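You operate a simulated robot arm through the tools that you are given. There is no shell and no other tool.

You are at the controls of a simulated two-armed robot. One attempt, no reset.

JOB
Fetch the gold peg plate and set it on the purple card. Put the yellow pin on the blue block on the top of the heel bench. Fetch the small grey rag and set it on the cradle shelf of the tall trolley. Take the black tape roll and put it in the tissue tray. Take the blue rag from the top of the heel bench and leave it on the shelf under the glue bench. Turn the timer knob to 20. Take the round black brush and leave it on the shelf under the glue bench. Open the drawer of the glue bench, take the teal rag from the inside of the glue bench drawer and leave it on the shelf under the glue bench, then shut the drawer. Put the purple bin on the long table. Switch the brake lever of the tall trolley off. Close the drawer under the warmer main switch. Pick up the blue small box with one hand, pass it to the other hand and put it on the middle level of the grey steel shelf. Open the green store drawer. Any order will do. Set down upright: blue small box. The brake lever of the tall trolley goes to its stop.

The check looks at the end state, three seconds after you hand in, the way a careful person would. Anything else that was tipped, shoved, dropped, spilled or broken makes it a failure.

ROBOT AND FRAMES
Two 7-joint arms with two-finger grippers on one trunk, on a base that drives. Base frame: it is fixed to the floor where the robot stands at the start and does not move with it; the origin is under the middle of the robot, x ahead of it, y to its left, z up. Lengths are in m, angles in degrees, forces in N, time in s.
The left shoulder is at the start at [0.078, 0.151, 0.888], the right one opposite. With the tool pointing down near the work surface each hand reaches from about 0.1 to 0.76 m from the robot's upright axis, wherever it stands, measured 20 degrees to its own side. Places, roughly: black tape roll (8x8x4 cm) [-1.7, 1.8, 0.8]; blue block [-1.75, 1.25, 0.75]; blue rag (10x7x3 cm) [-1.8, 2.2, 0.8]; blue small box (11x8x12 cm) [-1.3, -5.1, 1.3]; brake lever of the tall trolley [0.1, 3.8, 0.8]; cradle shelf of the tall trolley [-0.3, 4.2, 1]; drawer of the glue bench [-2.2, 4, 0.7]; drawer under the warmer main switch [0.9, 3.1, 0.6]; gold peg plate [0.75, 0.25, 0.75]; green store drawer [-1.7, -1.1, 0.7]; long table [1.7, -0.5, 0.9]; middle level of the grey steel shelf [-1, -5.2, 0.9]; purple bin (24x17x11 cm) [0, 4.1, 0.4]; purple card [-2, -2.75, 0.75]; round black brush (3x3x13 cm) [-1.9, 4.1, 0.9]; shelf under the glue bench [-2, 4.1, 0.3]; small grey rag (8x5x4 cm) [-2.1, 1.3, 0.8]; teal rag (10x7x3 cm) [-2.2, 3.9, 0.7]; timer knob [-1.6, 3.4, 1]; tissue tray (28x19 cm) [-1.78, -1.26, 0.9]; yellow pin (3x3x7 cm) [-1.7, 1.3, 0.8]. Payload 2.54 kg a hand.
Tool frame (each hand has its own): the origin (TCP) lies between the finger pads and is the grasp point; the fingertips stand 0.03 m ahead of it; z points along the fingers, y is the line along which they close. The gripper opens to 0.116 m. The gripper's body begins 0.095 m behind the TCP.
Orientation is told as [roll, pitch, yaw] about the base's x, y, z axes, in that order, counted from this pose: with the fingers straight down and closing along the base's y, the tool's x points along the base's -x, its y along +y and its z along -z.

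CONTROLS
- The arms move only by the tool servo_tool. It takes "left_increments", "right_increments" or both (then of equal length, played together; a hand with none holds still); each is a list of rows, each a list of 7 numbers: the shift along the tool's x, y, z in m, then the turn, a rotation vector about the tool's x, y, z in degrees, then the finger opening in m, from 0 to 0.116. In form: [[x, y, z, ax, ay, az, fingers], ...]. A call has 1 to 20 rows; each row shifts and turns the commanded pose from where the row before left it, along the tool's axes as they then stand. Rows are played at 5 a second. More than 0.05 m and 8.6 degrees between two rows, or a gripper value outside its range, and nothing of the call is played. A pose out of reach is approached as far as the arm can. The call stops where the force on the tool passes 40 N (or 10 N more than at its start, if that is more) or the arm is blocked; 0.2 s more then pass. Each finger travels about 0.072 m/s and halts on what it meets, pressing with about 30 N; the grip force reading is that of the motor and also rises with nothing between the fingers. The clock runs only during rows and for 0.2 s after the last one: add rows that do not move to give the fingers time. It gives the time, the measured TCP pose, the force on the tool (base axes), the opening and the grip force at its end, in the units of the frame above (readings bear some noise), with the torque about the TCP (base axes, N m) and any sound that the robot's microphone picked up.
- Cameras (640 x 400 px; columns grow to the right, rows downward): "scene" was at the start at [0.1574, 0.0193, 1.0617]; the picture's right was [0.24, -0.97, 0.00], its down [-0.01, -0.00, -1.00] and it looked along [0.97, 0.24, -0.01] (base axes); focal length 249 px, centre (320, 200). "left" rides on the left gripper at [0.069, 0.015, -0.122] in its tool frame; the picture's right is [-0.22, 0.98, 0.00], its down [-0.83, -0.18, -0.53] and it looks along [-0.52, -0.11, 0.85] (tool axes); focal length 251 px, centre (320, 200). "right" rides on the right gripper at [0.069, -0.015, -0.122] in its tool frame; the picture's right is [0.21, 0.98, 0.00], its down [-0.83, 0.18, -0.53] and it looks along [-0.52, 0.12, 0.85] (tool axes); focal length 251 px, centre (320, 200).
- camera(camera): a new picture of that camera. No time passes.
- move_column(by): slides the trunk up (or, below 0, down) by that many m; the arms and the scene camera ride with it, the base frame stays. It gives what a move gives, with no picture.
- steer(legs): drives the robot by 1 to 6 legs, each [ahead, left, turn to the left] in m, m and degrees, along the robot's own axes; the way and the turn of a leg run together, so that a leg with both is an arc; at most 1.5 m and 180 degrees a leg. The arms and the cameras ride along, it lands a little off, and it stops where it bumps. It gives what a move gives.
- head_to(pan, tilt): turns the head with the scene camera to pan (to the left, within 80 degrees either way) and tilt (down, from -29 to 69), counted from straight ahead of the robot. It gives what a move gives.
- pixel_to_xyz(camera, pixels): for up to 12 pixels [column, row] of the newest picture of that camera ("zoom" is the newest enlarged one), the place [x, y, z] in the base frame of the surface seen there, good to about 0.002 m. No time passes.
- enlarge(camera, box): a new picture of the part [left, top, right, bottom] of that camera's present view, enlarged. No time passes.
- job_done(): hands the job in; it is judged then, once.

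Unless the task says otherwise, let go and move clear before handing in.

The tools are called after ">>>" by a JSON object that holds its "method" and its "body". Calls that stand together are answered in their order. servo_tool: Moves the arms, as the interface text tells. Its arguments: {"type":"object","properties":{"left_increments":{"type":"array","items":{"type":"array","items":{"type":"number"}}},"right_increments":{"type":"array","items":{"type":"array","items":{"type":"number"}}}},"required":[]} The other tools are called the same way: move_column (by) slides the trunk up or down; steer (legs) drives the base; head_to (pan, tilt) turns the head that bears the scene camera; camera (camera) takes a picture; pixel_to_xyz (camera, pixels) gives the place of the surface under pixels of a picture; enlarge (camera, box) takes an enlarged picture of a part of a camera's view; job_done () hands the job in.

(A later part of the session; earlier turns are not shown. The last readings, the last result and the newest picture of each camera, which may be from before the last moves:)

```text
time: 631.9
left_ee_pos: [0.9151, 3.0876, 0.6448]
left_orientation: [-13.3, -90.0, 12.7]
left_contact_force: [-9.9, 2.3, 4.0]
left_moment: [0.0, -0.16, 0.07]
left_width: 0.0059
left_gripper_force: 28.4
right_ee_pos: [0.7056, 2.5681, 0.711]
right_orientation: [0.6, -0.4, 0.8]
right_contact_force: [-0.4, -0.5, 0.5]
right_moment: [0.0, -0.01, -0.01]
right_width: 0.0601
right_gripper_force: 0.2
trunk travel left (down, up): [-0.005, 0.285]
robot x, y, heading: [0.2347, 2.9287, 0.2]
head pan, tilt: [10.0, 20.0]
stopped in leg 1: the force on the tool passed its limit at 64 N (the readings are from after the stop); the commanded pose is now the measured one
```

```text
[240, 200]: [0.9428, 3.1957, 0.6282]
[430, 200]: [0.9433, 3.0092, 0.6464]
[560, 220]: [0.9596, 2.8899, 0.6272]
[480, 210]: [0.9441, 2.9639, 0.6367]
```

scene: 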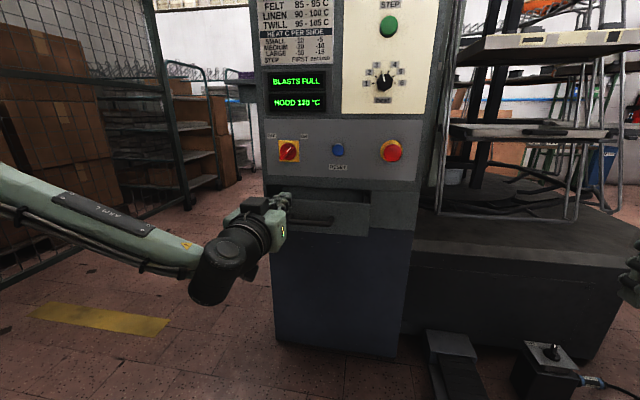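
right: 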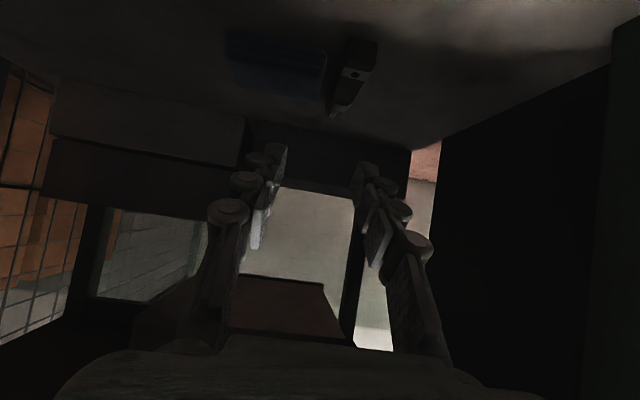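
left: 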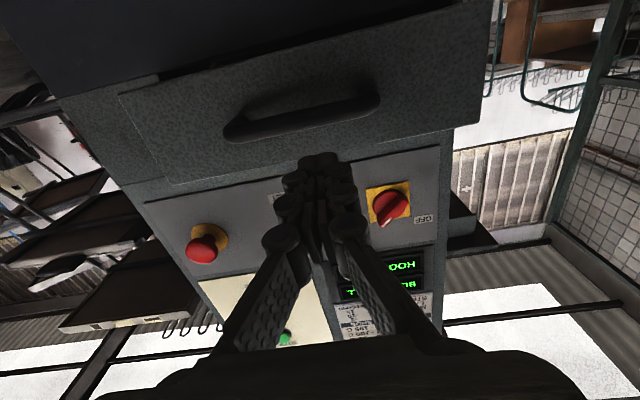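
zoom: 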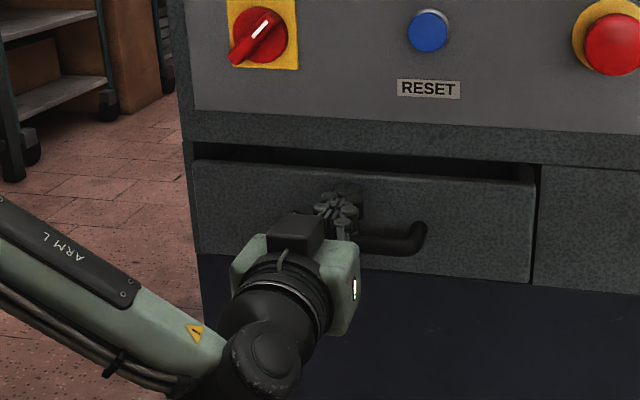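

The push stops hard with the face at x≈0.943. I'll back off slightly and look closely at whether it's seated.

>>> {"method": "steer", "body": {"legs": [[-0.12, 0, 0]]}}

>>> {"method": "enlarge", "body": {"camera": "scene", "box": [220, 160, 420, 290]}}

>>> {"method": "pixel_to_xyz", "body": {"camera": "zoom", "pixels": [[190, 180], [350, 200], [430, 200], [530, 200], [300, 150], [300, 130], [420, 150], [150, 250]]}}

```text
time: 633.1
left_ee_pos: [0.7945, 3.0874, 0.6422]
left_orientation: [-0.8, -89.7, 0.4]
left_contact_force: [-0.4, 0.3, -0.3]
left_moment: [-0.03, 0.02, 0.0]
left_width: 0.0
left_gripper_force: 28.6
right_ee_pos: [0.5843, 2.5681, 0.7119]
right_orientation: [0.6, -0.4, 0.7]
right_contact_force: [-0.3, -0.5, 0.4]
right_moment: [-0.01, 0.03, 0.02]
right_width: 0.0598
right_gripper_force: 0.2
trunk travel left (down, up): [-0.005, 0.285]
robot x, y, heading: [0.113, 2.9272, -0.2]
head pan, tilt: [10.0, 20.0]
```

```text
3.08 times, centred on (320, 225) of scene
```

zoom: 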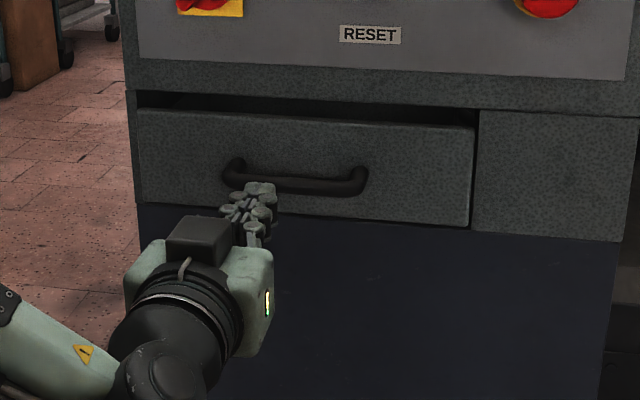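

```text
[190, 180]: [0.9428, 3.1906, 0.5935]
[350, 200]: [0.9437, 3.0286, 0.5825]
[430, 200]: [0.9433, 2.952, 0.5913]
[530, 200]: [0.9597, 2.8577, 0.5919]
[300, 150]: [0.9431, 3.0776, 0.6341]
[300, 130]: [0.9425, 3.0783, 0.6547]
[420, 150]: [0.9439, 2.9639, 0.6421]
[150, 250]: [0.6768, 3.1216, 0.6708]
```

The face sits 1.7 cm proud uniformly and against a hard stop, with its edges overlapping the cabinet front – so it's closed. Next the purple bin: I'll reset the left hand and go take a close look at it.

>>> {"method": "steer", "body": {"legs": [[-0.35, 0, 0]]}}

>>> {"method": "servo_tool", "body": {"left_increments": [[0, 0, 0, 0, 8.5, 0, 0.03], [0, 0, 0, 0, 8.5, 0, 0.06], [0, 0, 0, 0, 8.5, 0, 0.08], [0, 0, 0, 0, 8.5, 0, 0.08], [0, 0, 0, 0, 8.5, 0, 0.08], [0, 0, 0, 0, 8.5, 0, 0.08], [0, 0, 0, 0, 8.5, 0, 0.08], [0, 0, 0, 0, 8.5, 0, 0.08], [0, 0, 0, 0, 8.5, 0, 0.08], [0, 0, 0, 0, 8.5, 0, 0.08], [0, 0, 0, 0, 5, 0, 0.08]]}}

>>> {"method": "steer", "body": {"legs": [[0, 0, 90], [0.2, -0.1, 0]]}}

>>> {"method": "head_to", "body": {"pan": 0, "tilt": 25}}

>>> {"method": "camera", "body": {"camera": "scene"}}

```text
time: 635.4
left_ee_pos: [0.4489, 3.0811, 0.6433]
left_orientation: [-0.7, -89.7, -0.6]
left_contact_force: [0.4, -0.1, -0.4]
left_moment: [0.02, -0.02, 0.03]
left_width: 0.0
left_gripper_force: 29.1
right_ee_pos: [0.2306, 2.5643, 0.7106]
right_orientation: [0.7, -0.3, -0.1]
right_contact_force: [-0.3, 0.3, 0.0]
right_moment: [0.01, -0.03, -0.01]
right_width: 0.0599
right_gripper_force: 0.0
trunk travel left (down, up): [-0.005, 0.285]
robot x, y, heading: [-0.237, 2.9314, -1.1]
head pan, tilt: [10.0, 20.0]
```

```text
time: 637.8
left_ee_pos: [0.403, 3.1153, 0.6423]
left_orientation: [0.0, 0.5, -1.2]
left_contact_force: [-0.2, 0.0, 0.1]
left_moment: [0.0, -0.01, -0.02]
left_width: 0.0801
left_gripper_force: 0.0
left hand out of reach, approached as far as the arm can: row 9, 10, 11
right_ee_pos: [0.2303, 2.5631, 0.7114]
right_orientation: [0.6, -0.4, -0.2]
right_contact_force: [0.4, 0.3, 0.7]
right_moment: [0.0, -0.02, 0.0]
right_width: 0.0603
right_gripper_force: 0.0
trunk travel left (down, up): [-0.005, 0.285]
robot x, y, heading: [-0.2307, 2.9317, -1.1]
head pan, tilt: [10.0, 20.0]
```

```text
time: 643.4
left_ee_pos: [-0.2893, 3.7735, 0.6428]
left_orientation: [-0.1, 0.1, 86.9]
left_contact_force: [0.1, 0.6, 0.1]
left_moment: [0.04, -0.03, 0.01]
left_width: 0.0799
left_gripper_force: 0.0
right_ee_pos: [0.2553, 3.5844, 0.7107]
right_orientation: [0.6, -0.3, 88.1]
right_contact_force: [-1.3, -0.7, -0.6]
right_moment: [-0.04, 0.01, 0.04]
right_width: 0.0598
right_gripper_force: 0.0
trunk travel left (down, up): [-0.005, 0.285]
robot x, y, heading: [-0.1287, 3.1264, 87.1]
head pan, tilt: [10.0, 20.0]
```

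```text
time: 644.1
left_ee_pos: [-0.2915, 3.7745, 0.6437]
left_orientation: [-0.1, 0.2, 86.9]
left_contact_force: [0.1, 0.7, 0.3]
left_moment: [-0.03, 0.01, -0.02]
left_width: 0.08
left_gripper_force: 0.0
right_ee_pos: [0.2552, 3.5831, 0.7112]
right_orientation: [0.6, -0.2, 88.0]
right_contact_force: [-0.6, 0.2, 0.3]
right_moment: [-0.04, -0.03, -0.01]
right_width: 0.0603
right_gripper_force: 0.1
trunk travel left (down, up): [-0.005, 0.285]
robot x, y, heading: [-0.1259, 3.1288, 87.3]
head pan, tilt: [0.0, 25.0]
```

```text
taken
```

scene: 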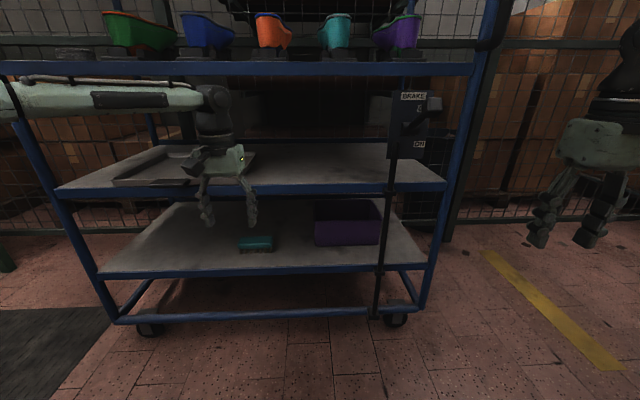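

>>> {"method": "enlarge", "body": {"camera": "scene", "box": [220, 160, 440, 300]}}

>>> {"method": "pixel_to_xyz", "body": {"camera": "zoom", "pixels": [[275, 130], [450, 130], [280, 240], [445, 240], [360, 185], [360, 120], [340, 110], [300, 75], [480, 75], [250, 305], [470, 180], [440, 120]]}}

```text
2.86 times, centred on (330, 230) of scene
```

zoom: 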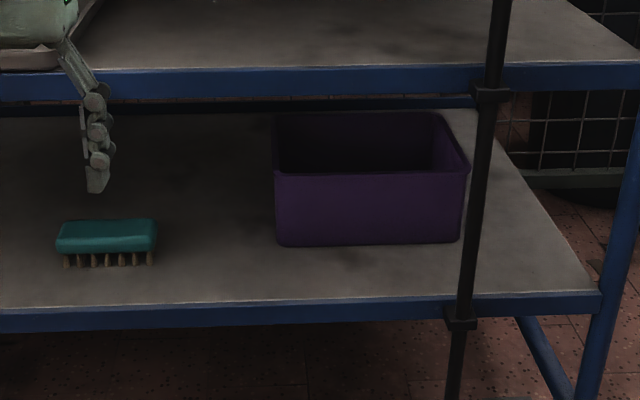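

```text
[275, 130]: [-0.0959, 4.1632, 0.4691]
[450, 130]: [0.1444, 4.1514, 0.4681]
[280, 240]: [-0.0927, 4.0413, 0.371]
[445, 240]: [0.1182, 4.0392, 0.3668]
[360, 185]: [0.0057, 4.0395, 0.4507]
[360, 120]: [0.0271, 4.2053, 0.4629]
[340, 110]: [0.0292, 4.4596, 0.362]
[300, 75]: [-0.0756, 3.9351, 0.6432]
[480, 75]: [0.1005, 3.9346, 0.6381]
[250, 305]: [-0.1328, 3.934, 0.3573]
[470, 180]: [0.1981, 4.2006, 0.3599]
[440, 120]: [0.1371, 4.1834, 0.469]
```

The bin sits at x -0.10…0.14, y 4.04…4.21, rim z 0.472, with the brake rod in front at x 0.106. Plan: pinch its left wall with the left hand tilted 60°, slide it left past the rod and forward over the shelf edge, then grip the front wall from above. First I'll pose the left hand.

>>> {"method": "servo_tool", "body": {"left_increments": [[0.045, 0, 0, 0, 0, 0, 0.06], [0.045, 0, 0, 0, 0, 0, 0.06], [0.045, 0, 0, 0, 0, 0, 0.06], [0.045, 0, 0, 0, 0, 0, 0.06], [0, 0, 0, 0, -7.5, 0, 0.06], [0, 0, 0, 0, -7.5, 0, 0.06], [0, 0, 0, 0, -7.5, 0, 0.06], [0, 0, 0, 0, -7.5, 0, 0.06], [0, 0, 0, 0, -7.5, 0, 0.06], [0, 0, 0, 0, -7.5, 0, 0.06], [0, 0, 0, 0, -7.5, 0, 0.06], [0, 0, 0, 0, -7.5, 0, 0.06]]}}

>>> {"method": "steer", "body": {"legs": [[0, 0, 2.8], [0.1, -0.2, 0]]}}

>>> {"method": "camera", "body": {"camera": "scene"}}

```text
time: 646.7
left_ee_pos: [-0.2903, 3.6695, 0.6573]
left_orientation: [-0.3, -59.7, 87.3]
left_contact_force: [0.0, 0.3, -0.1]
left_moment: [-0.02, -0.01, 0.01]
left_width: 0.0598
left_gripper_force: 0.1
left hand out of reach, approached as far as the arm can: row 9, 10, 11, 12
right_ee_pos: [0.2563, 3.5828, 0.7102]
right_orientation: [0.6, -0.4, 88.0]
right_contact_force: [0.3, -0.3, 0.1]
right_moment: [0.03, 0.03, 0.01]
right_width: 0.0598
right_gripper_force: 0.1
trunk travel left (down, up): [-0.005, 0.285]
robot x, y, heading: [-0.1281, 3.1286, 86.9]
head pan, tilt: [0.0, 25.0]
```

```text
time: 649.7
left_ee_pos: [-0.1076, 3.7639, 0.6567]
left_orientation: [-0.2, -59.6, 89.5]
left_contact_force: [-0.2, 0.5, 0.4]
left_moment: [0.02, 0.05, 0.0]
left_width: 0.0599
left_gripper_force: 0.0
right_ee_pos: [0.4417, 3.6985, 0.7107]
right_orientation: [0.6, -0.3, 90.5]
right_contact_force: [-0.6, 0.2, 0.0]
right_moment: [-0.01, 0.0, 0.02]
right_width: 0.06
right_gripper_force: 0.0
trunk travel left (down, up): [-0.005, 0.285]
robot x, y, heading: [0.0815, 3.2282, 89.9]
head pan, tilt: [0.0, 25.0]
```

```text
taken
```

scene: 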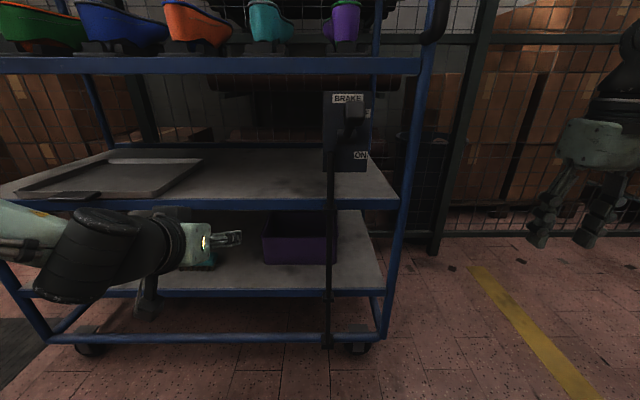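

>>> {"method": "servo_tool", "body": {"left_increments": [[0.0347, 0, 0.02, 0, 0, 0, 0.06], [0.0347, 0, 0.02, 0, 0, 0, 0.06], [0.0347, 0, 0.02, 0, 0, 0, 0.06], [0, 0, 0, 0, 0, 0, 0.06]]}}

>>> {"method": "camera", "body": {"camera": "left"}}

```text
time: 650.7
left_ee_pos: [-0.1046, 3.7643, 0.5375]
left_orientation: [-0.1, -59.8, 89.5]
left_contact_force: [0.5, 0.2, -0.4]
left_moment: [-0.01, -0.01, -0.02]
left_width: 0.0599
left_gripper_force: 0.0
right_ee_pos: [0.4418, 3.6981, 0.7109]
right_orientation: [0.6, -0.3, 90.5]
right_contact_force: [-0.3, 0.1, -0.5]
right_moment: [-0.02, 0.02, -0.01]
right_width: 0.06
right_gripper_force: 0.0
trunk travel left (down, up): [-0.005, 0.285]
robot x, y, heading: [0.0777, 3.2267, 89.8]
head pan, tilt: [0.0, 25.0]
```

```text
taken
```

left: 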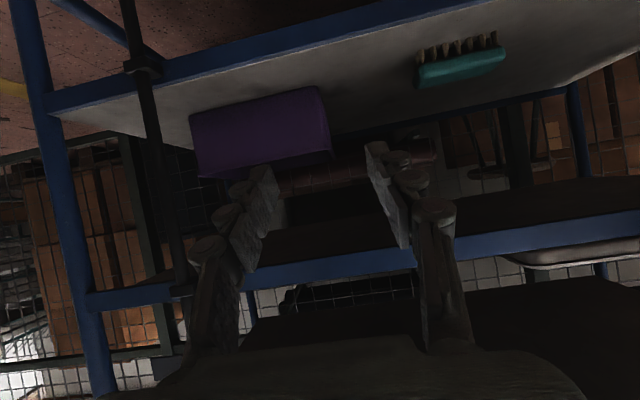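

>>> {"method": "steer", "body": {"legs": [[0.17, 0, 0]]}}

>>> {"method": "camera", "body": {"camera": "left"}}

>>> {"method": "pixel_to_xyz", "body": {"camera": "left", "pixels": [[320, 100], [325, 140], [330, 165], [300, 170], [270, 120], [240, 170]]}}

```text
time: 652.2
left_ee_pos: [-0.1061, 3.9341, 0.5384]
left_orientation: [-0.1, -59.7, 89.7]
left_contact_force: [-0.2, 0.0, -0.3]
left_moment: [0.0, -0.02, 0.0]
left_width: 0.0603
left_gripper_force: 0.0
right_ee_pos: [0.44, 3.8698, 0.711]
right_orientation: [0.5, -0.2, 90.6]
right_contact_force: [0.5, 0.1, 0.2]
right_moment: [0.01, -0.06, -0.01]
right_width: 0.0599
right_gripper_force: 0.0
trunk travel left (down, up): [-0.005, 0.285]
robot x, y, heading: [0.0761, 3.3999, 90.0]
head pan, tilt: [0.0, 25.0]
```

```text
taken
```

left: 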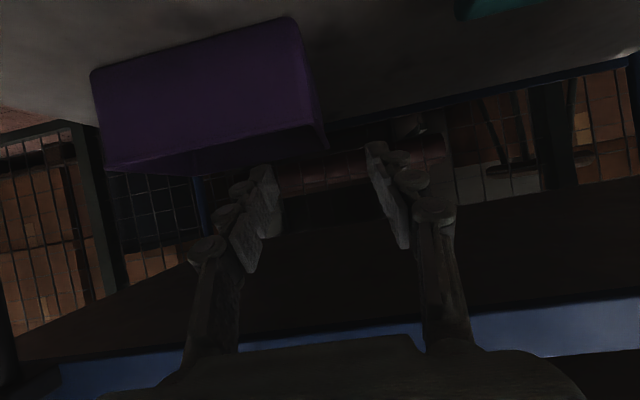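

```text
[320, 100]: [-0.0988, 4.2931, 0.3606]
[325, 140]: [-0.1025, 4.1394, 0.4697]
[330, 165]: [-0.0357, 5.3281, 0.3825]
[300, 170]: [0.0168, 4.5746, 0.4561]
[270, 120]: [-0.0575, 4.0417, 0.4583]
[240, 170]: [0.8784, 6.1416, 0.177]
```

The left wall (x≈-0.10) lies between the open fingers. I'll move in over the rim and down so one finger is inside the bin, keeping the wrist clear of the upper rail.

>>> {"method": "servo_tool", "body": {"left_increments": [[-0.0165, 0, 0.0286, 0, 0, 0, 0.06], [-0.0165, 0, 0.0286, 0, 0, 0, 0.06], [-0.017, 0, 0.0294, 0, 0, 0, 0.06], [0, 0, 0.022, 0, 0, 0, 0.06], [0, 0, 0.023, 0, 0, 0, 0.06], [0.0121, 0, 0.007, 0, 0, 0, 0.06], [0.0121, 0, 0.007, 0, 0, 0, 0.06], [0.0121, 0, 0.007, 0, 0, 0, 0.06], [0, 0, 0, 0, 0, 0, 0.06]]}}

>>> {"method": "camera", "body": {"camera": "left"}}

>>> {"method": "enlarge", "body": {"camera": "scene", "box": [120, 160, 400, 330]}}

```text
time: 653.1
left_ee_pos: [-0.1059, 4.0342, 0.5255]
left_orientation: [-0.1, -58.6, 89.4]
left_contact_force: [0.8, 0.7, -4.4]
left_moment: [0.35, 0.09, 0.11]
left_width: 0.06
left_gripper_force: 0.2
right_ee_pos: [0.4393, 3.8704, 0.7106]
right_orientation: [0.6, -0.3, 90.7]
right_contact_force: [0.3, -0.2, 0.0]
right_moment: [0.03, -0.01, -0.02]
right_width: 0.0601
right_gripper_force: 0.0
trunk travel left (down, up): [-0.005, 0.285]
robot x, y, heading: [0.0794, 3.396, 89.8]
head pan, tilt: [0.0, 25.0]
stopped in row 4 (left hand): the force on the tool passed its limit at 57 N (the readings are from after the stop); the commanded pose is now the measured one
```

```text
taken
```

left: 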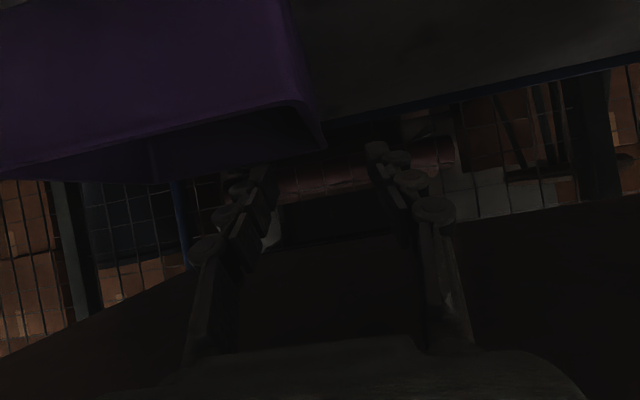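

```text
2.29 times, centred on (260, 245) of scene
```

zoom: 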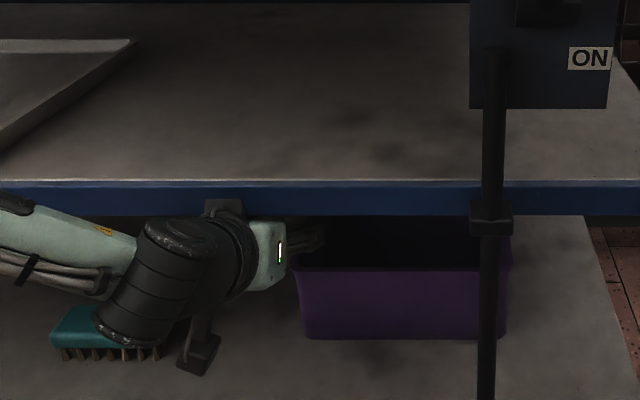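

The top of the wrist touched the upper rail (57 N) because I came in too high. I'll back off, drop onto a lower line, and slide in along the finger direction.

>>> {"method": "servo_tool", "body": {"left_increments": [[0.017, 0, -0.0294, 0, 0, 0, 0.06], [0.0108, 0, 0.0063, 0, -1.2, 0, 0.06], [0, 0, 0, 0, 0, 0, 0.06]]}}

>>> {"method": "pixel_to_xyz", "body": {"camera": "scene", "pixels": [[250, 245], [300, 248], [340, 285], [385, 340], [200, 290]]}}

>>> {"method": "camera", "body": {"camera": "left"}}

```text
time: 653.9
left_ee_pos: [-0.1064, 3.9997, 0.5135]
left_orientation: [-0.1, -59.9, 89.4]
left_contact_force: [-0.5, -0.1, 0.2]
left_moment: [-0.01, -0.03, -0.02]
left_width: 0.0602
left_gripper_force: 0.1
right_ee_pos: [0.4391, 3.8709, 0.7108]
right_orientation: [0.7, -0.3, 90.7]
right_contact_force: [0.3, -0.3, 0.0]
right_moment: [-0.02, -0.01, 0.03]
right_width: 0.06
right_gripper_force: 0.1
trunk travel left (down, up): [-0.005, 0.285]
robot x, y, heading: [0.0785, 3.4, 90.0]
head pan, tilt: [0.0, 25.0]
```

```text
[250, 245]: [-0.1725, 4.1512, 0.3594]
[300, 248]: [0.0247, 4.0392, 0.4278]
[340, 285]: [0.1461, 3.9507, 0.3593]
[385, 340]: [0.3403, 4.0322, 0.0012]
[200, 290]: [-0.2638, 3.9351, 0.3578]
```

```text
taken
```

left: 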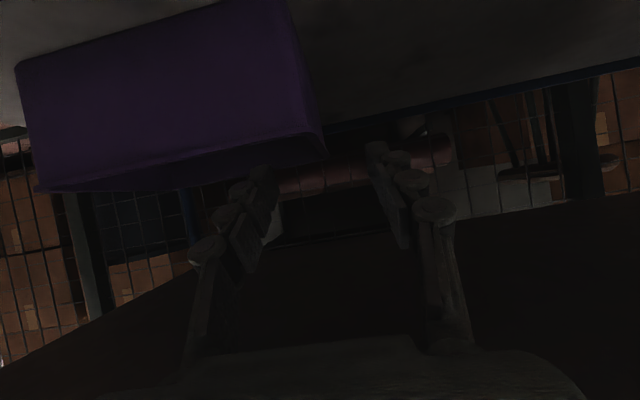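

>>> {"method": "servo_tool", "body": {"left_increments": [[0, 0, 0.02, 0, 0, 0, 0.06], [0, 0, 0.02, 0, 0, 0, 0.06], [0, 0, 0.02, 0, 0, 0, 0.06], [0, 0, 0.02, 0, 0, 0, 0.06], [0, 0, 0, 0, 0, 0, 0.06]]}}

>>> {"method": "camera", "body": {"camera": "left"}}

>>> {"method": "enlarge", "body": {"camera": "scene", "box": [120, 160, 400, 330]}}

```text
time: 655.1
left_ee_pos: [-0.12, 4.0617, 0.493]
left_orientation: [-0.1, -60.0, 89.4]
left_contact_force: [0.5, -0.7, 0.9]
left_moment: [0.0, 0.0, -0.01]
left_width: 0.0599
left_gripper_force: 0.1
left hand out of reach, approached as far as the arm can: row 3, 4
right_ee_pos: [0.4392, 3.8702, 0.7111]
right_orientation: [0.6, -0.2, 90.7]
right_contact_force: [-0.5, -0.3, -0.6]
right_moment: [0.02, 0.02, -0.01]
right_width: 0.0601
right_gripper_force: 0.1
trunk travel left (down, up): [-0.005, 0.285]
robot x, y, heading: [0.0804, 3.3975, 90.2]
head pan, tilt: [0.0, 25.0]
```

```text
taken
```

left: 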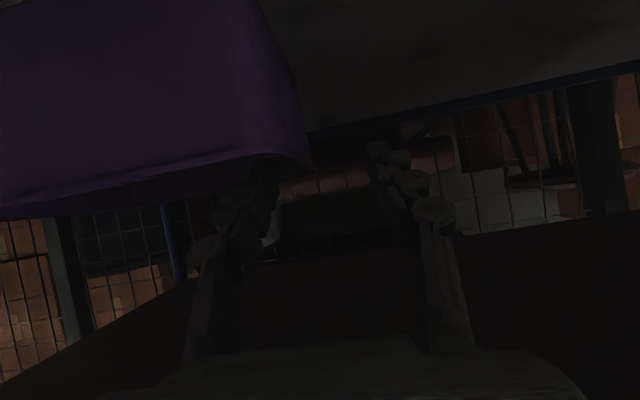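

```text
2.29 times, centred on (260, 245) of scene
```

zoom: 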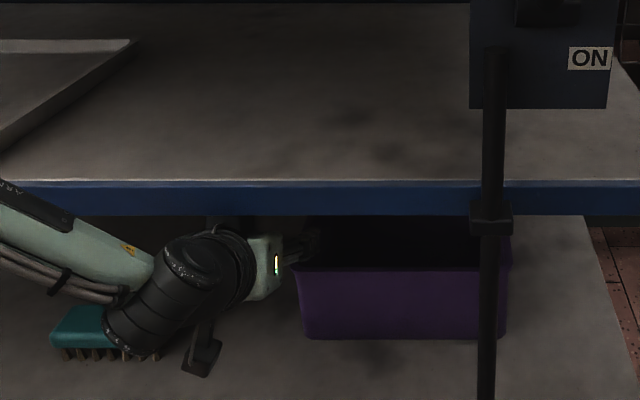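

>>> {"method": "steer", "body": {"legs": [[0.045, -0.01, 0]]}}

>>> {"method": "servo_tool", "body": {"left_increments": [[0.0175, 0, -0.03, 0, 0, 0, 0.06], [0.0105, -0.005, 0.006, 0, 0, 0, 0.06], [0.009, -0.003, 0.005, 0, 0, 0, 0.06], [0, 0, 0, 0, 0, 0, 0.06]]}}

>>> {"method": "camera", "body": {"camera": "left"}}

```text
time: 656.0
left_ee_pos: [-0.1106, 4.1048, 0.4928]
left_orientation: [-0.2, -60.0, 89.5]
left_contact_force: [0.0, 0.4, -0.1]
left_moment: [0.0, 0.02, -0.03]
left_width: 0.0601
left_gripper_force: 0.2
right_ee_pos: [0.4486, 3.9138, 0.7107]
right_orientation: [0.6, -0.3, 90.8]
right_contact_force: [0.0, -0.2, 0.2]
right_moment: [0.04, -0.03, 0.0]
right_width: 0.06
right_gripper_force: 0.1
trunk travel left (down, up): [-0.005, 0.285]
robot x, y, heading: [0.0907, 3.4431, 90.1]
head pan, tilt: [0.0, 25.0]
```

```text
time: 657.0
left_ee_pos: [-0.1115, 4.0678, 0.4815]
left_orientation: [-0.1, -59.8, 89.6]
left_contact_force: [-1.3, 0.5, -0.6]
left_moment: [0.0, 0.01, -0.02]
left_width: 0.0599
left_gripper_force: 0.0
left hand out of reach, approached as far as the arm can: row 3
right_ee_pos: [0.4486, 3.9145, 0.7101]
right_orientation: [0.6, -0.3, 90.9]
right_contact_force: [0.3, 0.5, 0.0]
right_moment: [-0.01, 0.01, 0.0]
right_width: 0.0599
right_gripper_force: 0.1
trunk travel left (down, up): [-0.005, 0.285]
robot x, y, heading: [0.0847, 3.4412, 90.0]
head pan, tilt: [0.0, 25.0]
```

```text
taken
```

left: 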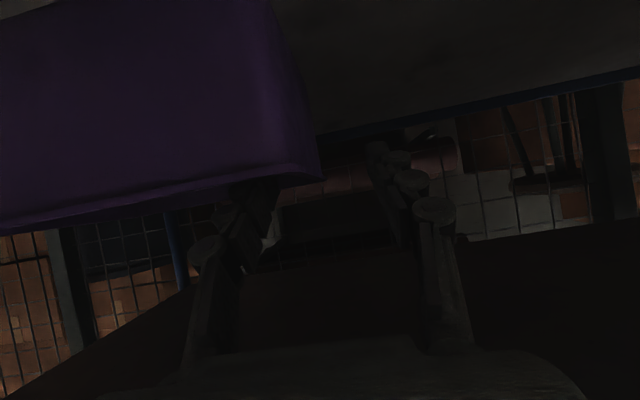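

The inside finger reaches below the rim. I'll close the pinch on the left wall.

>>> {"method": "move_column", "body": {"by": -0.004}}

>>> {"method": "servo_tool", "body": {"left_increments": [[0, 0, 0.008, 0, 0, 0, 0.05], [0, 0, 0, 0, 0, 0, 0.03], [0, 0, 0, 0, 0, 0, 0.01], [0, 0, 0, 0, 0, 0, 0.0], [0, 0, 0, 0, 0, 0, 0.0], [0, 0, 0, 0, 0, 0, 0.0]]}}

>>> {"method": "camera", "body": {"camera": "left"}}

>>> {"method": "enlarge", "body": {"camera": "scene", "box": [120, 160, 400, 330]}}

```text
time: 657.5
left_ee_pos: [-0.1102, 4.0676, 0.4771]
left_orientation: [-0.2, -59.8, 89.5]
left_contact_force: [0.2, -1.3, 0.2]
left_moment: [-0.03, 0.0, 0.04]
left_width: 0.06
left_gripper_force: 0.1
right_ee_pos: [0.4496, 3.9136, 0.7078]
right_orientation: [0.5, -0.4, 90.8]
right_contact_force: [-0.4, 0.1, 0.4]
right_moment: [-0.04, -0.04, 0.03]
right_width: 0.0601
right_gripper_force: 0.0
trunk travel left (down, up): [-0.001, 0.289]
robot x, y, heading: [0.0922, 3.4414, 89.9]
head pan, tilt: [0.0, 25.0]
```

```text
time: 658.9
left_ee_pos: [-0.1134, 4.0732, 0.4768]
left_orientation: [-0.3, -59.7, 89.5]
left_contact_force: [-0.1, -0.1, 0.0]
left_moment: [0.02, 0.08, -0.04]
left_width: 0.0058
left_gripper_force: 30.3
left hand out of reach, approached as far as the arm can: row 1
right_ee_pos: [0.4492, 3.9153, 0.7077]
right_orientation: [0.6, -0.3, 90.8]
right_contact_force: [-0.3, 0.0, -0.9]
right_moment: [-0.01, 0.01, -0.03]
right_width: 0.0597
right_gripper_force: 0.1
trunk travel left (down, up): [-0.001, 0.289]
robot x, y, heading: [0.0923, 3.4449, 89.7]
head pan, tilt: [0.0, 25.0]
```

```text
taken
```

left: 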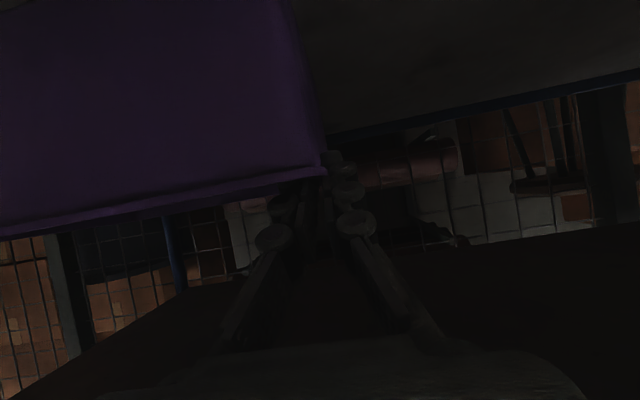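

```text
2.29 times, centred on (260, 245) of scene
```

zoom: 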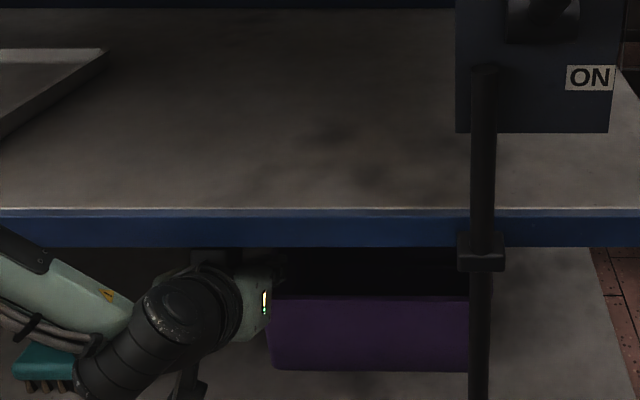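

The wall is pinched (5.8 mm). Before sliding left I'll check the teal brush's position relative to the wrist.

>>> {"method": "pixel_to_xyz", "body": {"camera": "scene", "pixels": [[140, 315], [148, 320], [160, 290], [182, 310], [195, 325], [205, 325], [175, 275], [130, 318], [270, 300], [322, 300]]}}

```text
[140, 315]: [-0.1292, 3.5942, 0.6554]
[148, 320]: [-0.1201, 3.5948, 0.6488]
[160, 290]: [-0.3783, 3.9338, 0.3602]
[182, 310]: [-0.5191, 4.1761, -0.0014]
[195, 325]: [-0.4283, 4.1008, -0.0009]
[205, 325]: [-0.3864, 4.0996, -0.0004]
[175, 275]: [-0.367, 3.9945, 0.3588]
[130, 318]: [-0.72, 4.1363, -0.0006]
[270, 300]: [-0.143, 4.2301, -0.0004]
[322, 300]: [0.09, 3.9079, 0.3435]
```

>>> {"method": "pixel_to_xyz", "body": {"camera": "zoom", "pixels": [[140, 340], [60, 365], [35, 370], [80, 375], [190, 375], [100, 355], [300, 340], [440, 340], [480, 300], [600, 300], [320, 230]]}}

```text
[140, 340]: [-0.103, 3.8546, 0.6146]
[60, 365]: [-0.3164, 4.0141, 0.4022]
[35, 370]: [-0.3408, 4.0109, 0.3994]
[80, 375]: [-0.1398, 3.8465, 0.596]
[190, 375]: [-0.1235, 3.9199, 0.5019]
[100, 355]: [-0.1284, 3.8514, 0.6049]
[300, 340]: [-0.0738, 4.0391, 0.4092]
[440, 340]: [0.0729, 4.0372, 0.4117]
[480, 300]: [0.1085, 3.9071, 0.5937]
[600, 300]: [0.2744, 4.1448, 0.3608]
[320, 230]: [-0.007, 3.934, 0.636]
```

The brush is well below and left of the hand. I'll slide the bin left 7 cm with the base, clear of the rod.

>>> {"method": "steer", "body": {"legs": [[0, 0.07, 0]]}}

>>> {"method": "enlarge", "body": {"camera": "scene", "box": [120, 160, 400, 330]}}

>>> {"method": "pixel_to_xyz", "body": {"camera": "zoom", "pixels": [[280, 340], [300, 340], [440, 340], [480, 300], [400, 340], [500, 340]]}}

```text
time: 660.3
left_ee_pos: [-0.1849, 4.0733, 0.4756]
left_orientation: [-0.4, -59.8, 89.6]
left_contact_force: [0.9, -0.1, 0.4]
left_moment: [0.02, -0.03, 0.0]
left_width: 0.0061
left_gripper_force: 30.5
right_ee_pos: [0.3783, 3.9146, 0.7074]
right_orientation: [0.6, -0.3, 90.8]
right_contact_force: [-0.6, -0.6, 0.2]
right_moment: [0.03, -0.01, 0.03]
right_width: 0.0601
right_gripper_force: 0.1
trunk travel left (down, up): [-0.001, 0.289]
robot x, y, heading: [0.0165, 3.4388, 89.9]
head pan, tilt: [0.0, 25.0]
```

```text
2.29 times, centred on (260, 245) of scene
```

zoom: 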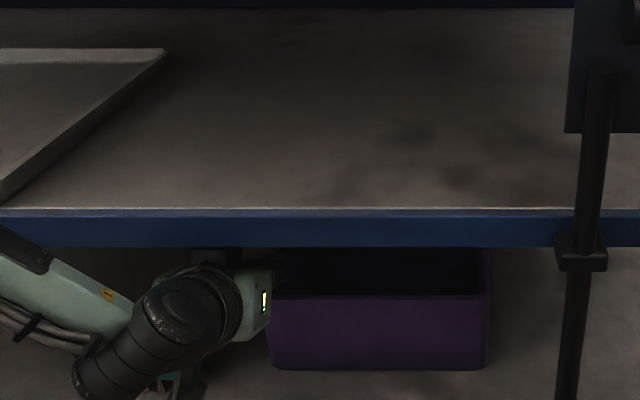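

```text
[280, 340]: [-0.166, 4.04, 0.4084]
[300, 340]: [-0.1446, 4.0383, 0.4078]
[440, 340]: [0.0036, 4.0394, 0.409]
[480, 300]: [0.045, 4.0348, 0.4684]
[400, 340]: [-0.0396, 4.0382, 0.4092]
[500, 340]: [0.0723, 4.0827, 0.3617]
```

The bin is now clear of the rod (right wall x≈0.065). I'll pull it forward 17 cm.

>>> {"method": "steer", "body": {"legs": [[-0.17, 0, 0]]}}

>>> {"method": "camera", "body": {"camera": "scene"}}

>>> {"method": "camera", "body": {"camera": "left"}}

```text
time: 661.7
left_ee_pos: [-0.1853, 3.9044, 0.4759]
left_orientation: [-0.3, -59.7, 89.6]
left_contact_force: [0.1, 0.0, -0.7]
left_moment: [0.0, 0.04, 0.01]
left_width: 0.0056
left_gripper_force: 30.2
right_ee_pos: [0.3776, 3.7442, 0.7076]
right_orientation: [0.5, -0.3, 90.8]
right_contact_force: [-0.3, -0.2, 0.6]
right_moment: [-0.03, -0.01, 0.03]
right_width: 0.0599
right_gripper_force: 0.1
trunk travel left (down, up): [-0.001, 0.289]
robot x, y, heading: [0.0209, 3.2693, 89.9]
head pan, tilt: [0.0, 25.0]
```

```text
taken
```

scene: 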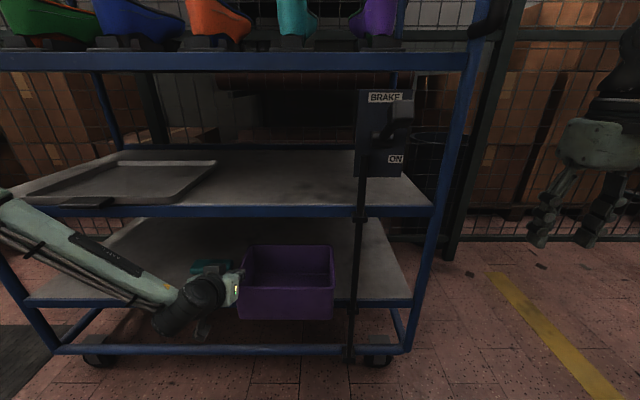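

```text
taken
```

left: 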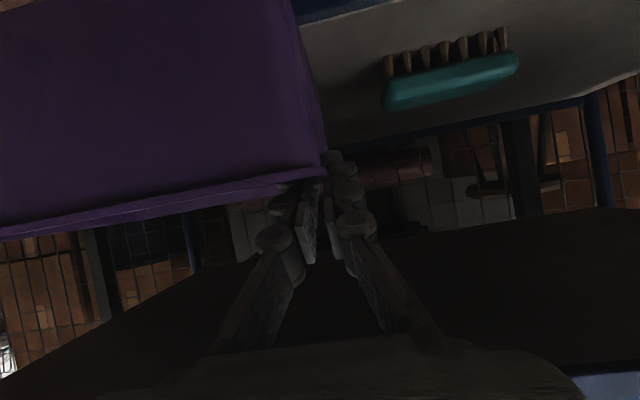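

The bin is out over the shelf edge and still pinched. I'll test its weight with a tiny lift.

>>> {"method": "servo_tool", "body": {"left_increments": [[-0.0043, 0, -0.0025, 0, 0, 0, 0.0], [-0.0043, 0, -0.0025, 0, 0, 0, 0.0], [0, 0, 0, 0, 0, 0, 0.0], [0, 0, 0, 0, 0, 0, 0.0]]}}

>>> {"method": "enlarge", "body": {"camera": "scene", "box": [160, 200, 420, 360]}}

```text
time: 662.7
left_ee_pos: [-0.1842, 3.9032, 0.4855]
left_orientation: [-0.3, -59.7, 89.6]
left_contact_force: [0.3, 0.5, -1.9]
left_moment: [-0.1, 0.22, 0.02]
left_width: 0.006
left_gripper_force: 29.9
right_ee_pos: [0.3776, 3.7459, 0.7064]
right_orientation: [0.5, -0.3, 90.8]
right_contact_force: [0.6, -0.3, 0.2]
right_moment: [0.01, 0.02, 0.02]
right_width: 0.0602
right_gripper_force: 0.1
trunk travel left (down, up): [-0.001, 0.289]
robot x, y, heading: [0.0224, 3.2752, 90.0]
head pan, tilt: [0.0, 25.0]
```

```text
2.46 times, centred on (290, 280) of scene
```

zoom: 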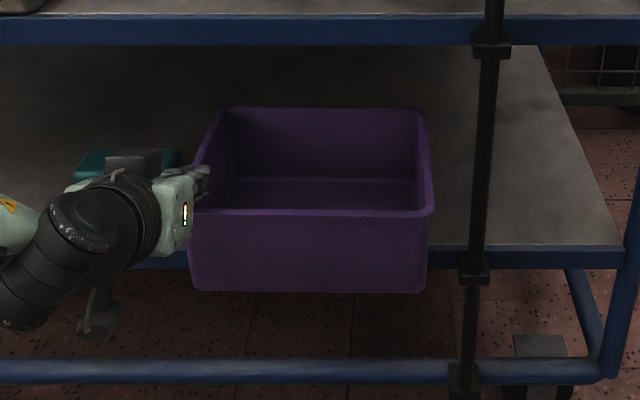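

The bin is light (~2 N, 0.2 Nm), so the pinch can carry it. I'll lift 3 cm more and check that it stays level.

>>> {"method": "servo_tool", "body": {"left_increments": [[-0.0087, 0, -0.005, 0, 0, 0, 0.0], [-0.0087, 0, -0.005, 0, 0, 0, 0.0], [-0.0087, 0, -0.005, 0, 0, 0, 0.0], [0, 0, 0, 0, 0, 0, 0.0]]}}

>>> {"method": "enlarge", "body": {"camera": "scene", "box": [160, 200, 420, 360]}}

```text
time: 663.7
left_ee_pos: [-0.1837, 3.9035, 0.5172]
left_orientation: [-0.2, -59.8, 89.6]
left_contact_force: [0.2, -0.3, -1.4]
left_moment: [-0.11, 0.26, -0.01]
left_width: 0.0056
left_gripper_force: 30.1
right_ee_pos: [0.3778, 3.7451, 0.7076]
right_orientation: [0.6, -0.2, 90.8]
right_contact_force: [-0.5, 0.3, 1.0]
right_moment: [0.0, 0.01, 0.02]
right_width: 0.06
right_gripper_force: 0.1
trunk travel left (down, up): [-0.001, 0.289]
robot x, y, heading: [0.0192, 3.2755, 89.9]
head pan, tilt: [0.0, 25.0]
```

```text
2.46 times, centred on (290, 280) of scene
```

zoom: 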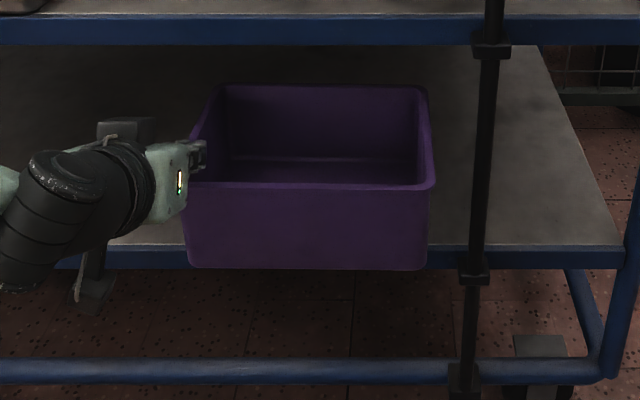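

The bin hangs level. I'll back away, raise the trunk, and drive toward the long table, looking for it first.

>>> {"method": "steer", "body": {"legs": [[-0.45, 0, 0]]}}

>>> {"method": "move_column", "body": {"by": 0.28}}

>>> {"method": "steer", "body": {"legs": [[-1.4, 0, 0], [0, 0, -90]]}}

>>> {"method": "head_to", "body": {"pan": -15, "tilt": 10}}

>>> {"method": "camera", "body": {"camera": "scene"}}

```text
time: 666.4
left_ee_pos: [-0.1853, 3.474, 0.517]
left_orientation: [-0.3, -59.7, 89.9]
left_contact_force: [0.7, -1.3, -2.2]
left_moment: [-0.1, 0.24, 0.0]
left_width: 0.0063
left_gripper_force: 30.1
right_ee_pos: [0.3776, 3.3176, 0.7076]
right_orientation: [0.6, -0.3, 91.1]
right_contact_force: [0.0, -0.3, 0.2]
right_moment: [0.02, -0.02, -0.01]
right_width: 0.06
right_gripper_force: 0.0
trunk travel left (down, up): [-0.001, 0.289]
robot x, y, heading: [0.0218, 2.8412, 90.6]
head pan, tilt: [0.0, 25.0]
```

```text
time: 669.2
left_ee_pos: [-0.1842, 3.4735, 0.797]
left_orientation: [-0.3, -59.8, 89.9]
left_contact_force: [1.3, 0.3, -1.2]
left_moment: [-0.12, 0.26, -0.01]
left_width: 0.006
left_gripper_force: 30.2
right_ee_pos: [0.3793, 3.3185, 0.986]
right_orientation: [0.6, -0.3, 91.2]
right_contact_force: [-0.4, -0.5, 0.1]
right_moment: [-0.04, 0.01, -0.03]
right_width: 0.0603
right_gripper_force: 0.1
trunk travel left (down, up): [-0.28, 0.009]
robot x, y, heading: [0.0238, 2.8429, 90.4]
head pan, tilt: [0.0, 25.0]
```

```text
time: 680.0
left_ee_pos: [0.683, 1.681, 0.7962]
left_orientation: [-0.3, -59.7, -0.3]
left_contact_force: [0.0, 0.7, -2.0]
left_moment: [0.22, 0.17, -0.02]
left_width: 0.0058
left_gripper_force: 30.1
right_ee_pos: [0.5248, 1.1186, 0.9865]
right_orientation: [0.5, -0.3, 1.0]
right_contact_force: [-0.5, 0.0, 0.2]
right_moment: [0.03, -0.04, 0.04]
right_width: 0.0598
right_gripper_force: 0.2
trunk travel left (down, up): [-0.28, 0.009]
robot x, y, heading: [0.0562, 1.4769, 0.2]
head pan, tilt: [0.0, 25.0]
```

```text
time: 680.8
left_ee_pos: [0.6822, 1.6812, 0.797]
left_orientation: [-0.2, -59.7, -0.3]
left_contact_force: [-0.2, 0.1, -3.1]
left_moment: [0.28, 0.11, 0.0]
left_width: 0.006
left_gripper_force: 30.3
right_ee_pos: [0.5254, 1.1175, 0.9874]
right_orientation: [0.6, -0.3, 0.9]
right_contact_force: [0.7, 0.4, 0.6]
right_moment: [0.0, 0.02, 0.0]
right_width: 0.06
right_gripper_force: 0.1
trunk travel left (down, up): [-0.28, 0.009]
robot x, y, heading: [0.0515, 1.4768, 0.2]
head pan, tilt: [-15.0, 10.0]
```

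```text
taken
```

scene: 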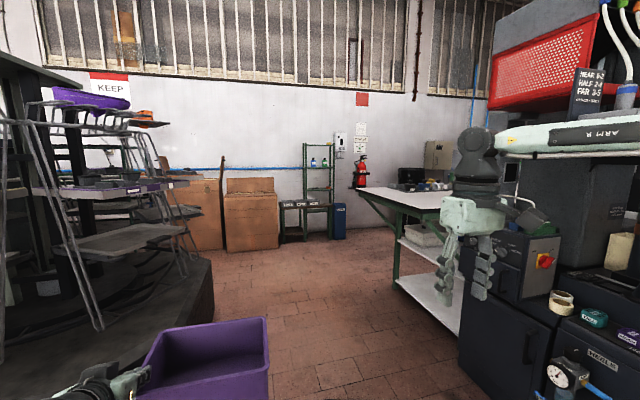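

The long table (white top, green legs) is at scene (410,195). I'll measure it and the route.

>>> {"method": "pixel_to_xyz", "body": {"camera": "scene", "pixels": [[365, 192], [400, 205], [420, 195], [395, 270], [440, 205], [210, 270], [320, 300], [330, 240], [250, 240], [470, 350], [410, 185], [560, 290]]}}

>>> {"method": "enlarge", "body": {"camera": "scene", "box": [340, 150, 480, 280]}}

```text
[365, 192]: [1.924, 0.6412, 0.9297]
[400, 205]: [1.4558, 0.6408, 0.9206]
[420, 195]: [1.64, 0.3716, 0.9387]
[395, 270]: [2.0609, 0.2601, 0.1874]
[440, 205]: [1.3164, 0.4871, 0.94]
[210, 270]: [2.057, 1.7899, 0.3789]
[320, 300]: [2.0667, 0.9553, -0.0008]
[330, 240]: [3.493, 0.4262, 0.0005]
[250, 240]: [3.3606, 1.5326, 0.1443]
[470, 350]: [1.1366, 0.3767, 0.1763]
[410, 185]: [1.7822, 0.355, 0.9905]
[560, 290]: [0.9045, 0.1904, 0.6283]
```

```text
3.08 times, centred on (410, 215) of scene
```

zoom: 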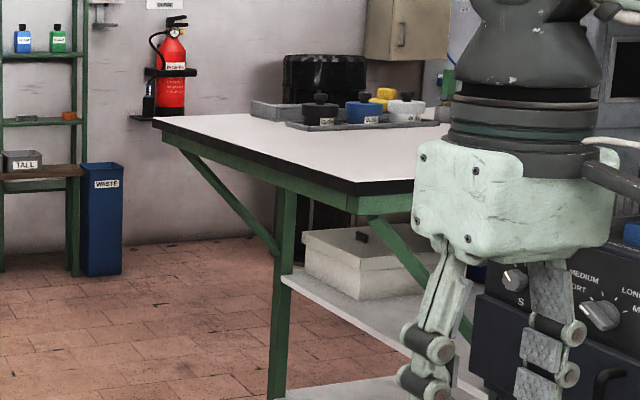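

Table top is at z 0.94 with its free north end at y 0.64, x 1.33…1.95 (jars stand at y<0.37). I'll raise the bin, turn to face -y here, and then strafe along to the table's end.

>>> {"method": "servo_tool", "body": {"left_increments": [[-0.0346, 0, -0.02, 0, 0, 0, 0.0], [-0.0346, 0, -0.02, 0, 0, 0, 0.0], [-0.0346, 0, -0.02, 0, 0, 0, 0.0], [-0.0346, 0, -0.02, 0, 0, 0, 0.0], [-0.0346, 0, -0.02, 0, 0, 0, 0.0], [-0.0346, 0, -0.02, 0, 0, 0, 0.0], [-0.0346, 0, -0.02, 0, 0, 0, 0.0], [-0.0346, 0, -0.02, 0, 0, 0, 0.0], [0, 0, 0, 0, 0, 0, 0.0]]}}

>>> {"method": "camera", "body": {"camera": "scene"}}

```text
time: 682.8
left_ee_pos: [0.6858, 1.6819, 1.1142]
left_orientation: [-0.1, -59.7, -0.4]
left_contact_force: [-0.5, 0.4, -1.7]
left_moment: [0.27, 0.11, 0.0]
left_width: 0.0061
left_gripper_force: 29.5
right_ee_pos: [0.5254, 1.1177, 0.9871]
right_orientation: [0.6, -0.3, 0.8]
right_contact_force: [0.4, 0.7, 0.4]
right_moment: [-0.03, -0.04, 0.01]
right_width: 0.0603
right_gripper_force: 0.0
trunk travel left (down, up): [-0.28, 0.009]
robot x, y, heading: [0.0495, 1.4784, -0.1]
head pan, tilt: [-15.0, 10.0]
```

```text
taken
```

scene: 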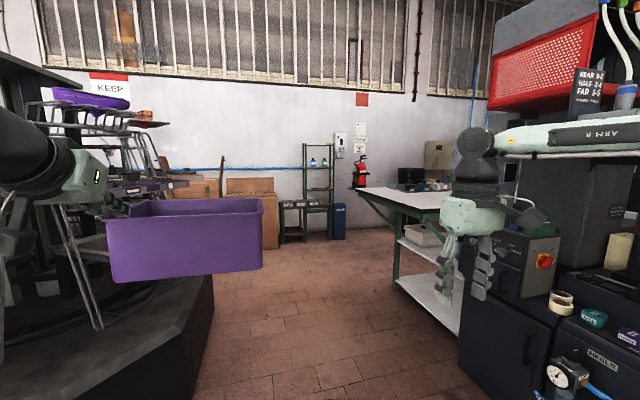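

>>> {"method": "steer", "body": {"legs": [[0, 0, -90], [0.14, 0, 0], [0, 0.8, 0]]}}

>>> {"method": "head_to", "body": {"pan": 40, "tilt": 20}}

>>> {"method": "camera", "body": {"camera": "scene"}}

```text
time: 695.9
left_ee_pos: [1.0763, 0.7152, 1.1137]
left_orientation: [-0.2, -59.6, -90.0]
left_contact_force: [-0.7, -0.1, -1.7]
left_moment: [0.11, -0.24, 0.02]
left_width: 0.0062
left_gripper_force: 29.6
right_ee_pos: [0.5134, 0.8721, 0.9873]
right_orientation: [0.6, -0.4, -88.9]
right_contact_force: [0.0, 0.4, 0.3]
right_moment: [0.01, 0.02, 0.02]
right_width: 0.06
right_gripper_force: 0.1
trunk travel left (down, up): [-0.28, 0.009]
robot x, y, heading: [0.8669, 1.3465, -89.6]
head pan, tilt: [-15.0, 10.0]
```

```text
time: 697.1
left_ee_pos: [1.0755, 0.7154, 1.1142]
left_orientation: [-0.2, -59.6, -90.0]
left_contact_force: [0.0, 0.6, -2.1]
left_moment: [0.09, -0.26, 0.0]
left_width: 0.0059
left_gripper_force: 29.8
right_ee_pos: [0.5137, 0.8733, 0.9869]
right_orientation: [0.6, -0.3, -88.8]
right_contact_force: [-0.3, 0.4, -0.4]
right_moment: [-0.02, -0.01, 0.04]
right_width: 0.06
right_gripper_force: 0.1
trunk travel left (down, up): [-0.28, 0.009]
robot x, y, heading: [0.8708, 1.3479, -89.6]
head pan, tilt: [40.0, 20.0]
```

```text
taken
```

scene: 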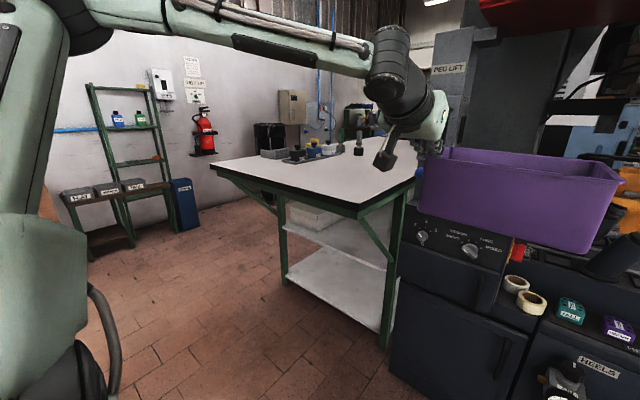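

The bin is level. I'll measure the table's free end and the items on it.

>>> {"method": "pixel_to_xyz", "body": {"camera": "scene", "pixels": [[215, 163], [355, 208], [300, 180], [350, 180], [405, 175], [300, 160], [330, 158], [360, 155], [270, 155], [390, 150], [380, 165]]}}

>>> {"method": "enlarge", "body": {"camera": "scene", "box": [200, 80, 440, 230]}}

```text
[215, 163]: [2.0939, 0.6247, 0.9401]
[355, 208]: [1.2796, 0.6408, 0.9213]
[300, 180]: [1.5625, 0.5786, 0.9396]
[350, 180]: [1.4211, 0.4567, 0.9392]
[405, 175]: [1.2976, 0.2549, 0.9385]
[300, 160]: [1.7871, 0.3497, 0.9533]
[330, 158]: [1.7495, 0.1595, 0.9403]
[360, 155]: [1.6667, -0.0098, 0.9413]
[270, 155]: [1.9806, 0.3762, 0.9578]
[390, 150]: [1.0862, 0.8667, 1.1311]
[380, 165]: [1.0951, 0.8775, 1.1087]
```

```text
2.67 times, centred on (320, 155) of scene
```

zoom: 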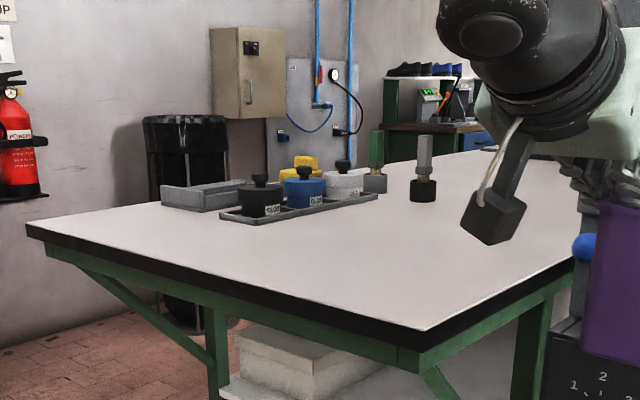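

I'll strafe to put the bin opposite the free spot (x≈1.52), then move forward over the table.

>>> {"method": "steer", "body": {"legs": [[0, 0.56, -0.4], [0.14, 0, 0]]}}

>>> {"method": "head_to", "body": {"pan": 10, "tilt": 25}}

>>> {"method": "camera", "body": {"camera": "scene"}}

```text
time: 703.9
left_ee_pos: [1.6247, 0.5762, 1.1137]
left_orientation: [-0.3, -59.5, -90.8]
left_contact_force: [-0.2, -0.7, -2.1]
left_moment: [0.07, -0.3, -0.01]
left_width: 0.0059
left_gripper_force: 29.7
right_ee_pos: [1.0624, 0.7395, 0.9873]
right_orientation: [0.7, -0.3, -89.4]
right_contact_force: [-0.8, 0.6, -0.4]
right_moment: [0.01, -0.01, 0.03]
right_width: 0.0602
right_gripper_force: 0.1
trunk travel left (down, up): [-0.28, 0.009]
robot x, y, heading: [1.4256, 1.21, -90.4]
head pan, tilt: [40.0, 20.0]
```

```text
time: 704.8
left_ee_pos: [1.6234, 0.5759, 1.1131]
left_orientation: [-0.3, -59.7, -90.6]
left_contact_force: [-1.0, 0.0, -2.1]
left_moment: [0.13, -0.26, -0.02]
left_width: 0.0058
left_gripper_force: 30.0
right_ee_pos: [1.0632, 0.7398, 0.9869]
right_orientation: [0.6, -0.4, -89.4]
right_contact_force: [0.3, -0.4, 0.8]
right_moment: [0.0, 0.01, 0.02]
right_width: 0.0598
right_gripper_force: 0.1
trunk travel left (down, up): [-0.28, 0.009]
robot x, y, heading: [1.4264, 1.2142, -90.1]
head pan, tilt: [10.0, 25.0]
```

```text
taken
```

scene: 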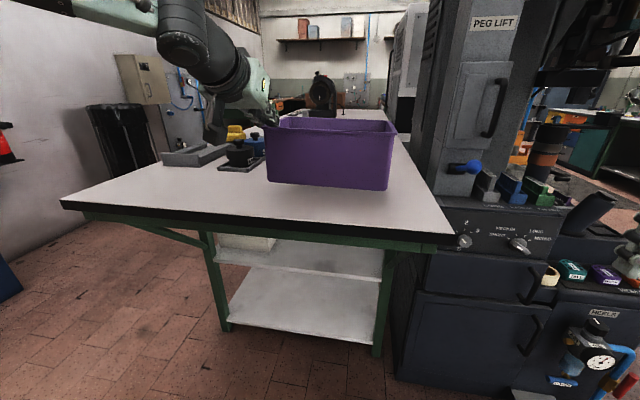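

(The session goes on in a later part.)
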